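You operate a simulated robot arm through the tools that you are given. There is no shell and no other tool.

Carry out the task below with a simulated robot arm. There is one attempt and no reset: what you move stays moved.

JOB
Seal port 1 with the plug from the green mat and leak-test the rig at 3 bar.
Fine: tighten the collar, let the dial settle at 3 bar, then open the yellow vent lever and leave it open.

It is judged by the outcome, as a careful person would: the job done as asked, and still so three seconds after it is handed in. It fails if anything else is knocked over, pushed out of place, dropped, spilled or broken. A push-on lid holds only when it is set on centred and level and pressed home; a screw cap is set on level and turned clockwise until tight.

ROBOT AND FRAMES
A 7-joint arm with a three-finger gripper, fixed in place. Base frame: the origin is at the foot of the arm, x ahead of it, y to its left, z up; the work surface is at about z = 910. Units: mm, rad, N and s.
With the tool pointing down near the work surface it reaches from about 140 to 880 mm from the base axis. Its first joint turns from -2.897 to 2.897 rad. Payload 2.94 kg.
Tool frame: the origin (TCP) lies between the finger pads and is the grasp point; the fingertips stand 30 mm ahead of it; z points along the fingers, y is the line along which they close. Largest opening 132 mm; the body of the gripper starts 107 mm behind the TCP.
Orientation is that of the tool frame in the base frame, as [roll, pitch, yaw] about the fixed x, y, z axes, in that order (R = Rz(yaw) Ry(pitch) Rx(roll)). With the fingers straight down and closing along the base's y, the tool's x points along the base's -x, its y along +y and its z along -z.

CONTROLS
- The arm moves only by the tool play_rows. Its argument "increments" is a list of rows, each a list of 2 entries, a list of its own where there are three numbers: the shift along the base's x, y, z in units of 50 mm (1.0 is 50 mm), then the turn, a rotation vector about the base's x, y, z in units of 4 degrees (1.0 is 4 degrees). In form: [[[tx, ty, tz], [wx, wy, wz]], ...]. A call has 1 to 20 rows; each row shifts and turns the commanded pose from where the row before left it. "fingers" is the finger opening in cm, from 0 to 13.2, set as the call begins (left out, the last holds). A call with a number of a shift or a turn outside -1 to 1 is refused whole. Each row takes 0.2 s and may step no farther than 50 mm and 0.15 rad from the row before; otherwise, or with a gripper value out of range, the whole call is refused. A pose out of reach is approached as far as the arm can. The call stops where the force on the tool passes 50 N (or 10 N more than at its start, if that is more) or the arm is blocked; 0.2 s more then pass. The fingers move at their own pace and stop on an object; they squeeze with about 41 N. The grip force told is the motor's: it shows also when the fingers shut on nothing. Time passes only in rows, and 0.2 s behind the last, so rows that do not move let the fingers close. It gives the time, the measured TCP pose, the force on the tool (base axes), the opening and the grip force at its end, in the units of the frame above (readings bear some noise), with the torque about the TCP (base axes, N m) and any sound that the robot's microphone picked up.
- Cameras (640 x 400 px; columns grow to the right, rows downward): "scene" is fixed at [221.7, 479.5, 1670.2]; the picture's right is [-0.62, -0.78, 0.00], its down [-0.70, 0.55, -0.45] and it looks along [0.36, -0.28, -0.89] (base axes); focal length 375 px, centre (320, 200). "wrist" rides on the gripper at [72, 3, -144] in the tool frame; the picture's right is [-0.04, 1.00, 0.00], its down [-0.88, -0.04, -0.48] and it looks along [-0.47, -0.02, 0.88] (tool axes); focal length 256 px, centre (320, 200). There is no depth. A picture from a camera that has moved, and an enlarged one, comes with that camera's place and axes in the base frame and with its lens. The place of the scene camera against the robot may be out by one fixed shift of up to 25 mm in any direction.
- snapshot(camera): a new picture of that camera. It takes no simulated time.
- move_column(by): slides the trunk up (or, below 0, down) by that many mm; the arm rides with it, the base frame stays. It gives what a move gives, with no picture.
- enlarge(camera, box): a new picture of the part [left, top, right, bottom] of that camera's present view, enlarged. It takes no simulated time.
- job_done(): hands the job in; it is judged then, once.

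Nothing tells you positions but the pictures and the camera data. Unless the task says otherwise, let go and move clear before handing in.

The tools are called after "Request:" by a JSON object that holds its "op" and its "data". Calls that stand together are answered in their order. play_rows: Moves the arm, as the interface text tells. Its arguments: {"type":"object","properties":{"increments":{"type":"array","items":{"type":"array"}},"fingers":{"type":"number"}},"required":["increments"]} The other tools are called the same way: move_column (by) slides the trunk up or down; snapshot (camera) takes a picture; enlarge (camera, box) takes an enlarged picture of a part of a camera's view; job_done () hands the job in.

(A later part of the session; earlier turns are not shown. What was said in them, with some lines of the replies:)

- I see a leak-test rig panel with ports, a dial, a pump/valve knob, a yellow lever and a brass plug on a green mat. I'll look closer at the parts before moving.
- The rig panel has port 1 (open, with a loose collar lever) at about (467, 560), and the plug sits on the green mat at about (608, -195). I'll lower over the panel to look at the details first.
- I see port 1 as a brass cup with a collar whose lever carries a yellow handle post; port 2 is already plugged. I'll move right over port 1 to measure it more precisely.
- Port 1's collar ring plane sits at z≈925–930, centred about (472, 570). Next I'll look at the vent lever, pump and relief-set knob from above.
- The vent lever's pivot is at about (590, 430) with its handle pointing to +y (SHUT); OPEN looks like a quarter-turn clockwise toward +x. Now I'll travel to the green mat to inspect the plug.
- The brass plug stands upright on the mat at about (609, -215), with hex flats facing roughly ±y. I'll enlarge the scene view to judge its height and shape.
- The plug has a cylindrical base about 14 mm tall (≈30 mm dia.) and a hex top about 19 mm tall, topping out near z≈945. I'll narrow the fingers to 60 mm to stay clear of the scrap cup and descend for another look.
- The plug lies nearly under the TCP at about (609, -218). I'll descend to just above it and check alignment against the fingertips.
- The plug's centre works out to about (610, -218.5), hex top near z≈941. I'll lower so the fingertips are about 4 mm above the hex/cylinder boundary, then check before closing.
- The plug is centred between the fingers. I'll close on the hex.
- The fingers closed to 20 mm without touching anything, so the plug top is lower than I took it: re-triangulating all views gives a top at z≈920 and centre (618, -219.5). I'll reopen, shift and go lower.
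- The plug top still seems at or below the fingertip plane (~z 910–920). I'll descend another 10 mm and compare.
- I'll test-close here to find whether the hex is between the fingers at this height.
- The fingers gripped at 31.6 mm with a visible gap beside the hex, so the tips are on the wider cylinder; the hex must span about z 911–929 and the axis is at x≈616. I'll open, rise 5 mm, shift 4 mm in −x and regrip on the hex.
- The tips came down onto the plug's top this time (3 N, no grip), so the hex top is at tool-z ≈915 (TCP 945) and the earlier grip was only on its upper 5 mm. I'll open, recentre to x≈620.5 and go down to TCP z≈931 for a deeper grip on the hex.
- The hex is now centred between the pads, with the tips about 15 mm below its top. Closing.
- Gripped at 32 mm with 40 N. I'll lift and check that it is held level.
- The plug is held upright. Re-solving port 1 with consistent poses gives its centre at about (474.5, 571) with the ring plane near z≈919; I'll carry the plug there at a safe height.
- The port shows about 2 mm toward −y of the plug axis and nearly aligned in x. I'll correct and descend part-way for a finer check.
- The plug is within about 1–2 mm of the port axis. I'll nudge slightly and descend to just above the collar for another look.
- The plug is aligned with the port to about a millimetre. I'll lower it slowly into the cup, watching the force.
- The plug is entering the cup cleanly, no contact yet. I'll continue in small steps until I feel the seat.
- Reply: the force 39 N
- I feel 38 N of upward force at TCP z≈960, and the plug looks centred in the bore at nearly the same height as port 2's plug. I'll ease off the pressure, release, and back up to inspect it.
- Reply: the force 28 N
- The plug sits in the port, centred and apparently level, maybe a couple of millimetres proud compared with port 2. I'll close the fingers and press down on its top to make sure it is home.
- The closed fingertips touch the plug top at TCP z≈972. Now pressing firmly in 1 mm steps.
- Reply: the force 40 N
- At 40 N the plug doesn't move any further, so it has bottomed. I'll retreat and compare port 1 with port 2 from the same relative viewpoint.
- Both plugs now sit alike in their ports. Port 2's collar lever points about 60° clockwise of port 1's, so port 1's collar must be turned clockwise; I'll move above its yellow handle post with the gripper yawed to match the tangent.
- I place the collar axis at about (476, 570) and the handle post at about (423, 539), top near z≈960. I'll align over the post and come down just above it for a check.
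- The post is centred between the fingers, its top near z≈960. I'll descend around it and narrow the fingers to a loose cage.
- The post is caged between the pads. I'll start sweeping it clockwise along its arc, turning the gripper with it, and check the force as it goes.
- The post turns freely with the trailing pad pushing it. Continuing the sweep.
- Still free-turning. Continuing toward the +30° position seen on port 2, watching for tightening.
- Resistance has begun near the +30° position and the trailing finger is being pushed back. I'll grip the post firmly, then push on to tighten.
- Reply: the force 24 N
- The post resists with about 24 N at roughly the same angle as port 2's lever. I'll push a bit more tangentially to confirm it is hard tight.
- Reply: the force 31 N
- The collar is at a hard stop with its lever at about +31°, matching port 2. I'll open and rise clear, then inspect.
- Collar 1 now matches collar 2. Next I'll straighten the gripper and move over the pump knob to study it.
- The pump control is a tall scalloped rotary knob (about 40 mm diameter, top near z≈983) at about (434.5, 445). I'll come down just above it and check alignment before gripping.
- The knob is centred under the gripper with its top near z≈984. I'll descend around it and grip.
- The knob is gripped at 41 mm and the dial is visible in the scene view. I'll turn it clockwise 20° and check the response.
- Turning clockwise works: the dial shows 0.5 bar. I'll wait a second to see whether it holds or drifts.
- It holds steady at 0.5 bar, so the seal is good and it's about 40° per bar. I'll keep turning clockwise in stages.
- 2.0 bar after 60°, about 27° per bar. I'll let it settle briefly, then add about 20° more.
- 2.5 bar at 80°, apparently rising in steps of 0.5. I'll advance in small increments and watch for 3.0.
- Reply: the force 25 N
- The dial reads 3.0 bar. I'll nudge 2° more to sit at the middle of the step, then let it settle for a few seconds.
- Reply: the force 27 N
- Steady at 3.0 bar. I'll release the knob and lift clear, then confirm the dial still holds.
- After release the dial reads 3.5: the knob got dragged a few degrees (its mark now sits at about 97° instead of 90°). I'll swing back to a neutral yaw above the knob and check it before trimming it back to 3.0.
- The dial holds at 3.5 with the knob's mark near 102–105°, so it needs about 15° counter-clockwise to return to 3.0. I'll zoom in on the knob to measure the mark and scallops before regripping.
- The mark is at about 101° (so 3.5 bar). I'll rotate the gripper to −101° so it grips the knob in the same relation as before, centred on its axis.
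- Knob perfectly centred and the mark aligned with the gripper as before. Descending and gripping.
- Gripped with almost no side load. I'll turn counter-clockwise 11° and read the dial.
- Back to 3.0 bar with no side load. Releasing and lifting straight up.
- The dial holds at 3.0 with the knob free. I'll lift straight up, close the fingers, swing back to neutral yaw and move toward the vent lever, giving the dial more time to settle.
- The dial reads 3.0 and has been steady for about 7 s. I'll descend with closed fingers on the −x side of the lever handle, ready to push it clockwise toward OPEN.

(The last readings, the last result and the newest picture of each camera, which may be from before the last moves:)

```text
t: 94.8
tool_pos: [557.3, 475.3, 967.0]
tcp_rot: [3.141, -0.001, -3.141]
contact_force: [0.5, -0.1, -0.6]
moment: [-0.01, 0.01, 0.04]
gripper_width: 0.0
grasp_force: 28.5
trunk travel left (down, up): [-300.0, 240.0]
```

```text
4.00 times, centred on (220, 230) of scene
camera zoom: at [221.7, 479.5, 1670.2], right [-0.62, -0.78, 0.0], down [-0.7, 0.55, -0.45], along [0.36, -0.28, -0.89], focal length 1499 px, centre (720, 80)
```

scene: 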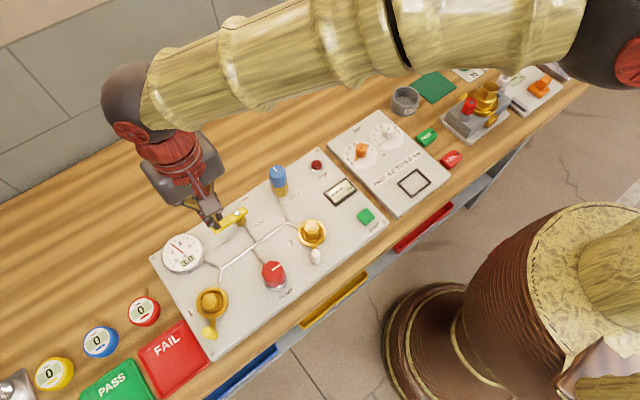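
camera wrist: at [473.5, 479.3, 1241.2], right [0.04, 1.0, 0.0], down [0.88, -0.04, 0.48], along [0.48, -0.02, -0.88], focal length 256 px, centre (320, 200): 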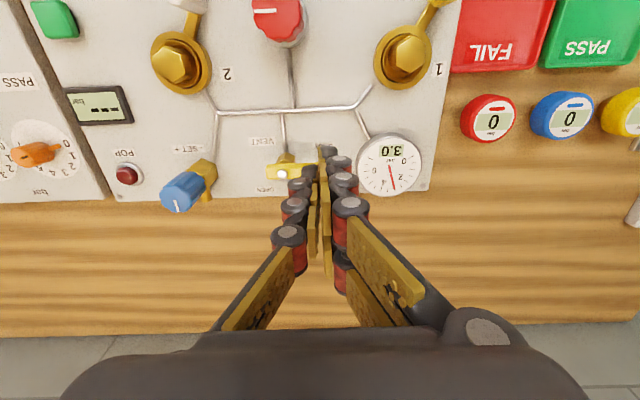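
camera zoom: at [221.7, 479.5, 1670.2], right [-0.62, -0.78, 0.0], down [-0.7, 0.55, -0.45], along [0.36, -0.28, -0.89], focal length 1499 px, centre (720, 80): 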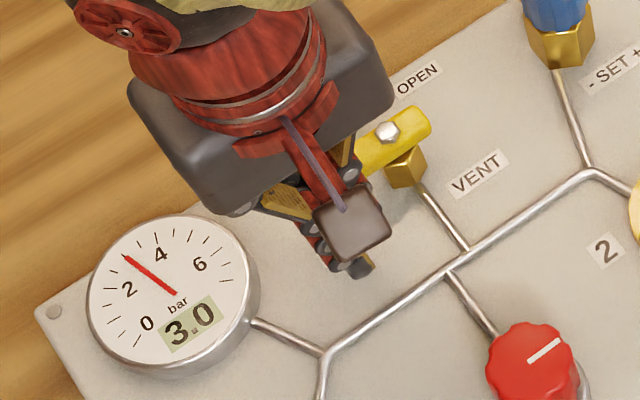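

The fingers are beside the lever handle with no contact. Pushing in +x gently to start the lever turning.

Request:
{"op": "play_rows", "data": {"increments": [[[0.115, 0, 0], [0, 0, 0]], [[0.115, 0.006, 0], [0, 0, 0]], [[0.08, 0.018, 0], [0, 0, 0]], [[0.08, 0.02, 0], [0, 0, 0]], [[0.084, 0.02, 0], [0, 0, 0]], [[0, 0, 0], [0, 0, 0]]]}}

Request:
{"op": "enlarge", "data": {"camera": "wrist", "box": [220, 100, 420, 260]}}

Request:
{"op": "enlarge", "data": {"camera": "scene", "box": [160, 180, 280, 280]}}

```text
t: 96.2
tool_pos: [584.2, 477.6, 968.4]
tcp_rot: [3.141, 0.001, -3.14]
contact_force: [0.5, -0.2, -0.2]
moment: [0.0, -0.02, 0.05]
gripper_width: 0.0
grasp_force: 28.3
trunk travel left (down, up): [-300.0, 240.0]
```

```text
2.50 times, centred on (320, 180) of wrist
camera zoom: at [511.6, 481.8, 1110.9], right [0.04, 1.0, 0.0], down [0.88, -0.04, 0.48], along [0.48, -0.02, -0.88], focal length 640 px, centre (320, 250)
```

zoom: 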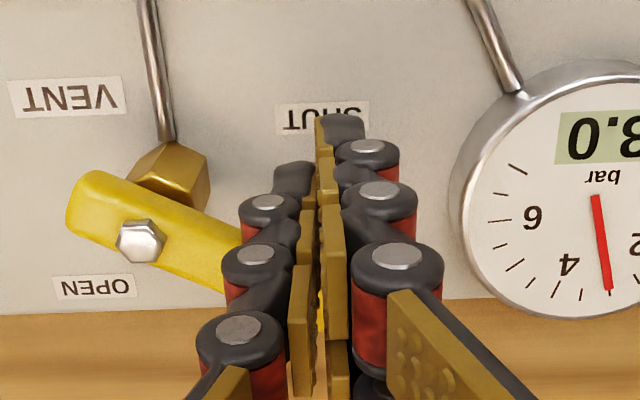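

```text
4.00 times, centred on (220, 230) of scene
camera zoom: at [221.7, 479.5, 1670.2], right [-0.62, -0.78, 0.0], down [-0.7, 0.55, -0.45], along [0.36, -0.28, -0.89], focal length 1499 px, centre (720, 80)
```

zoom: 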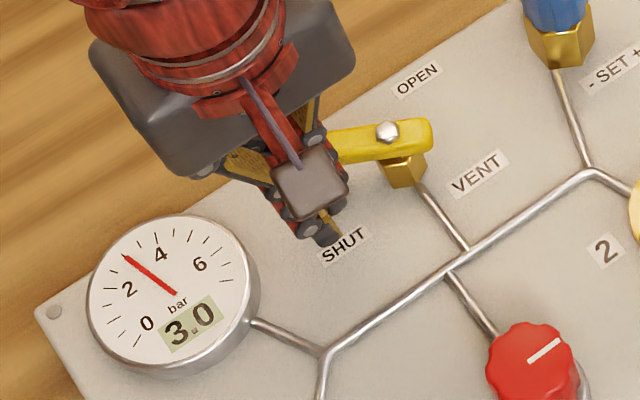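

The lever turns easily clockwise. Continuing along the arc.

Request:
{"op": "play_rows", "data": {"increments": [[[0.083, -0.003, 0], [0, 0, 0]], [[0.083, -0.003, 0], [0, 0, 0]], [[0.083, -0.003, 0], [0, 0, 0]], [[0.08, -0.025, 0], [0, 0, 0]], [[0.08, -0.025, 0], [0, 0, 0]], [[0.08, -0.025, 0], [0, 0, 0]], [[0.071, -0.044, 0], [0, 0, 0]], [[0.071, -0.044, 0], [0, 0, 0]], [[0.071, -0.044, 0], [0, 0, 0]], [[0, 0, 0], [0, 0, 0]]]}}

Request:
{"op": "enlarge", "data": {"camera": "wrist", "box": [220, 100, 420, 260]}}

Request:
{"op": "enlarge", "data": {"camera": "scene", "box": [160, 180, 280, 280]}}

```text
t: 98.4
tool_pos: [618.8, 468.7, 968.1]
tcp_rot: [-3.142, -0.001, -3.139]
contact_force: [-0.4, -0.3, -0.3]
moment: [-0.01, 0.02, -0.01]
gripper_width: 0.1
grasp_force: 28.5
trunk travel left (down, up): [-300.0, 240.0]
```

```text
2.50 times, centred on (320, 180) of wrist
camera zoom: at [546.7, 471.3, 1110.6], right [0.04, 1.0, 0.0], down [0.88, -0.04, 0.48], along [0.48, -0.02, -0.88], focal length 640 px, centre (320, 250)
```

zoom: 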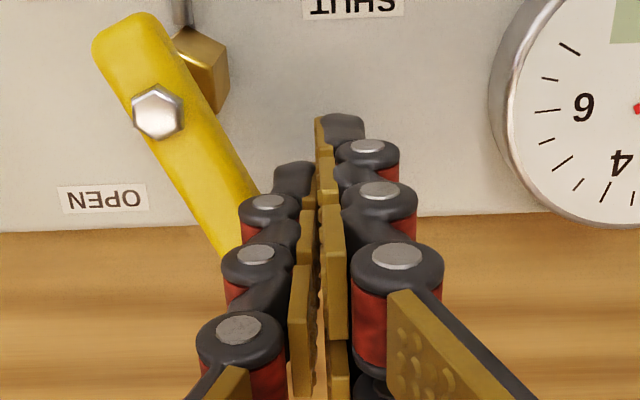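

```text
4.00 times, centred on (220, 230) of scene
camera zoom: at [221.7, 479.5, 1670.2], right [-0.62, -0.78, 0.0], down [-0.7, 0.55, -0.45], along [0.36, -0.28, -0.89], focal length 1499 px, centre (720, 80)
```

zoom: 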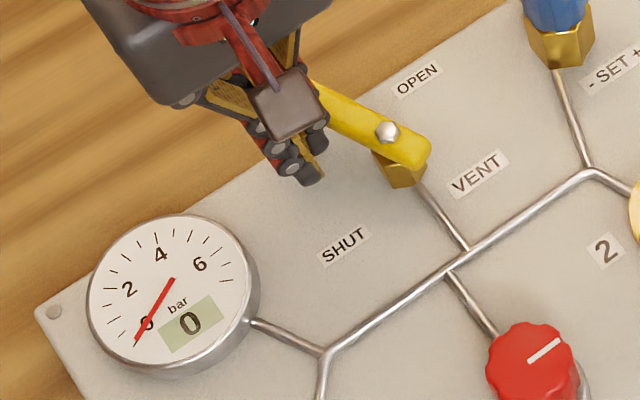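

The pressure has vented to 0 with the lever about two-thirds over. I'll push it on to fully open.

Request:
{"op": "play_rows", "data": {"increments": [[[0.057, -0.061, 0], [0, 0, 0]], [[0.057, -0.061, 0], [0, 0, 0]], [[0.057, -0.061, 0], [0, 0, 0]], [[0.04, -0.073, 0], [0, 0, 0]], [[0.04, -0.073, 0], [0, 0, 0]], [[0.04, -0.073, 0], [0, 0, 0]], [[0, 0, 0], [0, 0, 0]]]}}

Request:
{"op": "enlarge", "data": {"camera": "wrist", "box": [220, 60, 420, 220]}}

Request:
{"op": "enlarge", "data": {"camera": "scene", "box": [160, 180, 280, 280]}}

```text
t: 100.0
tool_pos: [632.0, 452.0, 967.3]
tcp_rot: [3.139, 0.001, -3.139]
contact_force: [-15.2, 31.0, 0.2]
moment: [0.34, 0.13, -0.24]
gripper_width: 0.1
grasp_force: 28.7
trunk travel left (down, up): [-300.0, 240.0]
```

```text
2.50 times, centred on (320, 140) of wrist
camera zoom: at [559.2, 455.3, 1110.2], right [0.04, 1.0, 0.0], down [0.88, -0.04, 0.48], along [0.48, -0.02, -0.88], focal length 640 px, centre (320, 350)
```

zoom: 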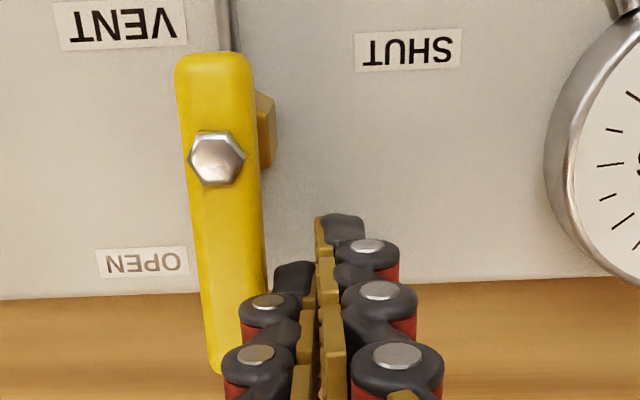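

```text
4.00 times, centred on (220, 230) of scene
camera zoom: at [221.7, 479.5, 1670.2], right [-0.62, -0.78, 0.0], down [-0.7, 0.55, -0.45], along [0.36, -0.28, -0.89], focal length 1499 px, centre (720, 80)
```

zoom: 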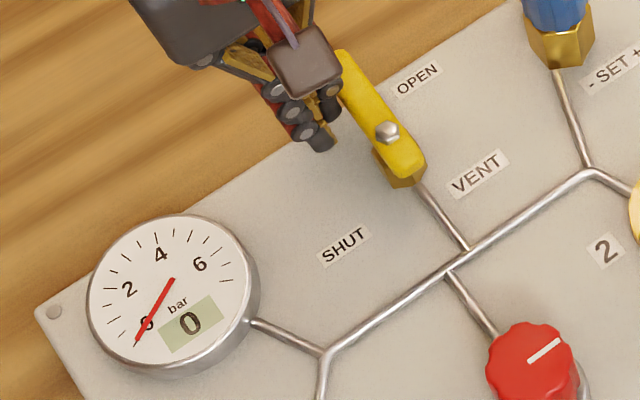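

The lever is against its stop, in line with the pipe at OPEN, and the dial reads 0. I'll back off in +y, rise clear and do a final check.

Request:
{"op": "play_rows", "data": {"increments": [[[0, 0.2, 0], [0, 0, 0]], [[0, 0.3, 0], [0, 0, 0]], [[0, 0, 0.6], [0, 0, 0]], [[0, 0, 0.8], [0, 0, 0]], [[0, 0, 0.8], [0, 0, 0]], [[-0.3, 0, 0.8], [0, 0, 0]], [[-0.5, 0, 0.8], [0, 0, 0]], [[-0.5, 0, 0.6], [0, 0, 0]], [[0, 0, 0], [0, 0, 0]]]}}

Request:
{"op": "snapshot", "data": {"camera": "wrist"}}

Request:
{"op": "snapshot", "data": {"camera": "scene"}}

Request:
{"op": "enlarge", "data": {"camera": "scene", "box": [150, 170, 350, 340]}}

Request:
{"op": "enlarge", "data": {"camera": "wrist", "box": [180, 40, 480, 220]}}

```text
t: 102.0
tool_pos: [568.8, 473.0, 1185.2]
tcp_rot: [-3.14, -0.002, -3.14]
contact_force: [-0.5, 0.2, -0.5]
moment: [-0.01, 0.0, -0.02]
gripper_width: 0.1
grasp_force: 28.3
trunk travel left (down, up): [-300.0, 240.0]
```

```text
taken
camera wrist: at [495.6, 475.4, 1328.3], right [0.04, 1.0, 0.0], down [0.88, -0.04, 0.47], along [0.47, -0.02, -0.88], focal length 256 px, centre (320, 200)
```

wrist: 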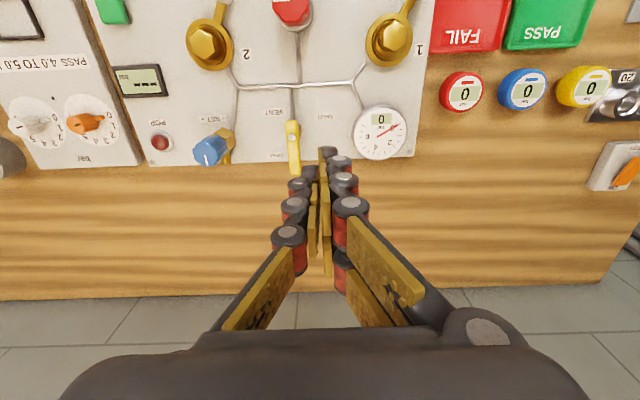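

```text
taken
```

scene: 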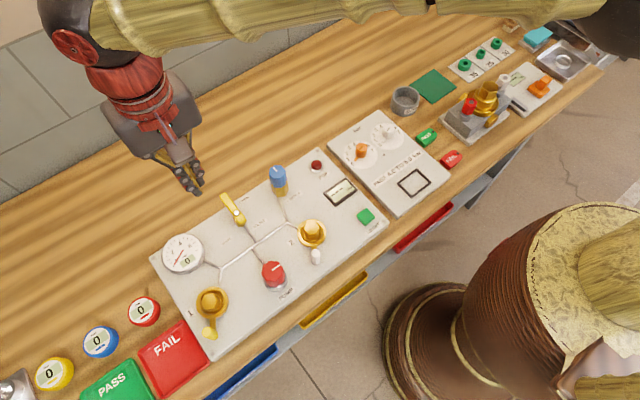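

```text
2.35 times, centred on (250, 255) of scene
camera zoom: at [221.7, 479.5, 1670.2], right [-0.62, -0.78, 0.0], down [-0.7, 0.55, -0.45], along [0.36, -0.28, -0.89], focal length 882 px, centre (485, 71)
```

zoom: 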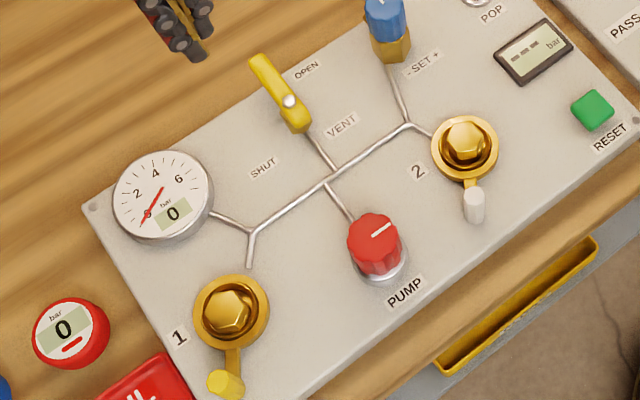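

```text
2.13 times, centred on (330, 130) of wrist
camera zoom: at [495.6, 475.4, 1328.3], right [0.04, 1.0, 0.0], down [0.88, -0.04, 0.47], along [0.47, -0.02, -0.88], focal length 546 px, centre (299, 349)
```

zoom: 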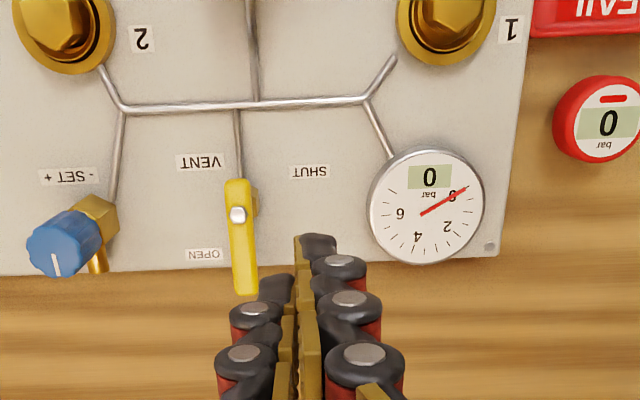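

Port 1 is plugged, its collar is tight at the same angle as port 2's, and the dial held 3.0 bar before venting. My first release of the pump knob nudged the pressure to 3.5 bar; I trimmed it back to 3.0 before opening the vent. The lever is now fully open, the dial reads 0, nothing else has moved and the arm is clear, so I'm handing in.

Request:
{"op": "job_done", "data": {}}

```text
The job is handed in.
```

The leak test is done and handed in. Port 1 is sealed with the plug from the green mat, and the rig held 3.0 bar before I vented it.

- **Plug and collar:** I pressed the plug home, then turned the collar clockwise to a hard stop. Its lever now sits at about the same angle as port 2's.
- **Pressure:** The dial read a steady 3.0 bar for several seconds after I let go of the pump knob.
- **Overshoot:** The first time I let go, the knob turned slightly and the dial went to 3.5 bar. I turned it back to 3.0 before going on.
- **Vent:** The yellow lever is fully open and left that way. The dial reads 0.

The arm is clear, and nothing else looks moved in the final pictures. The hand-in gave no verdict.
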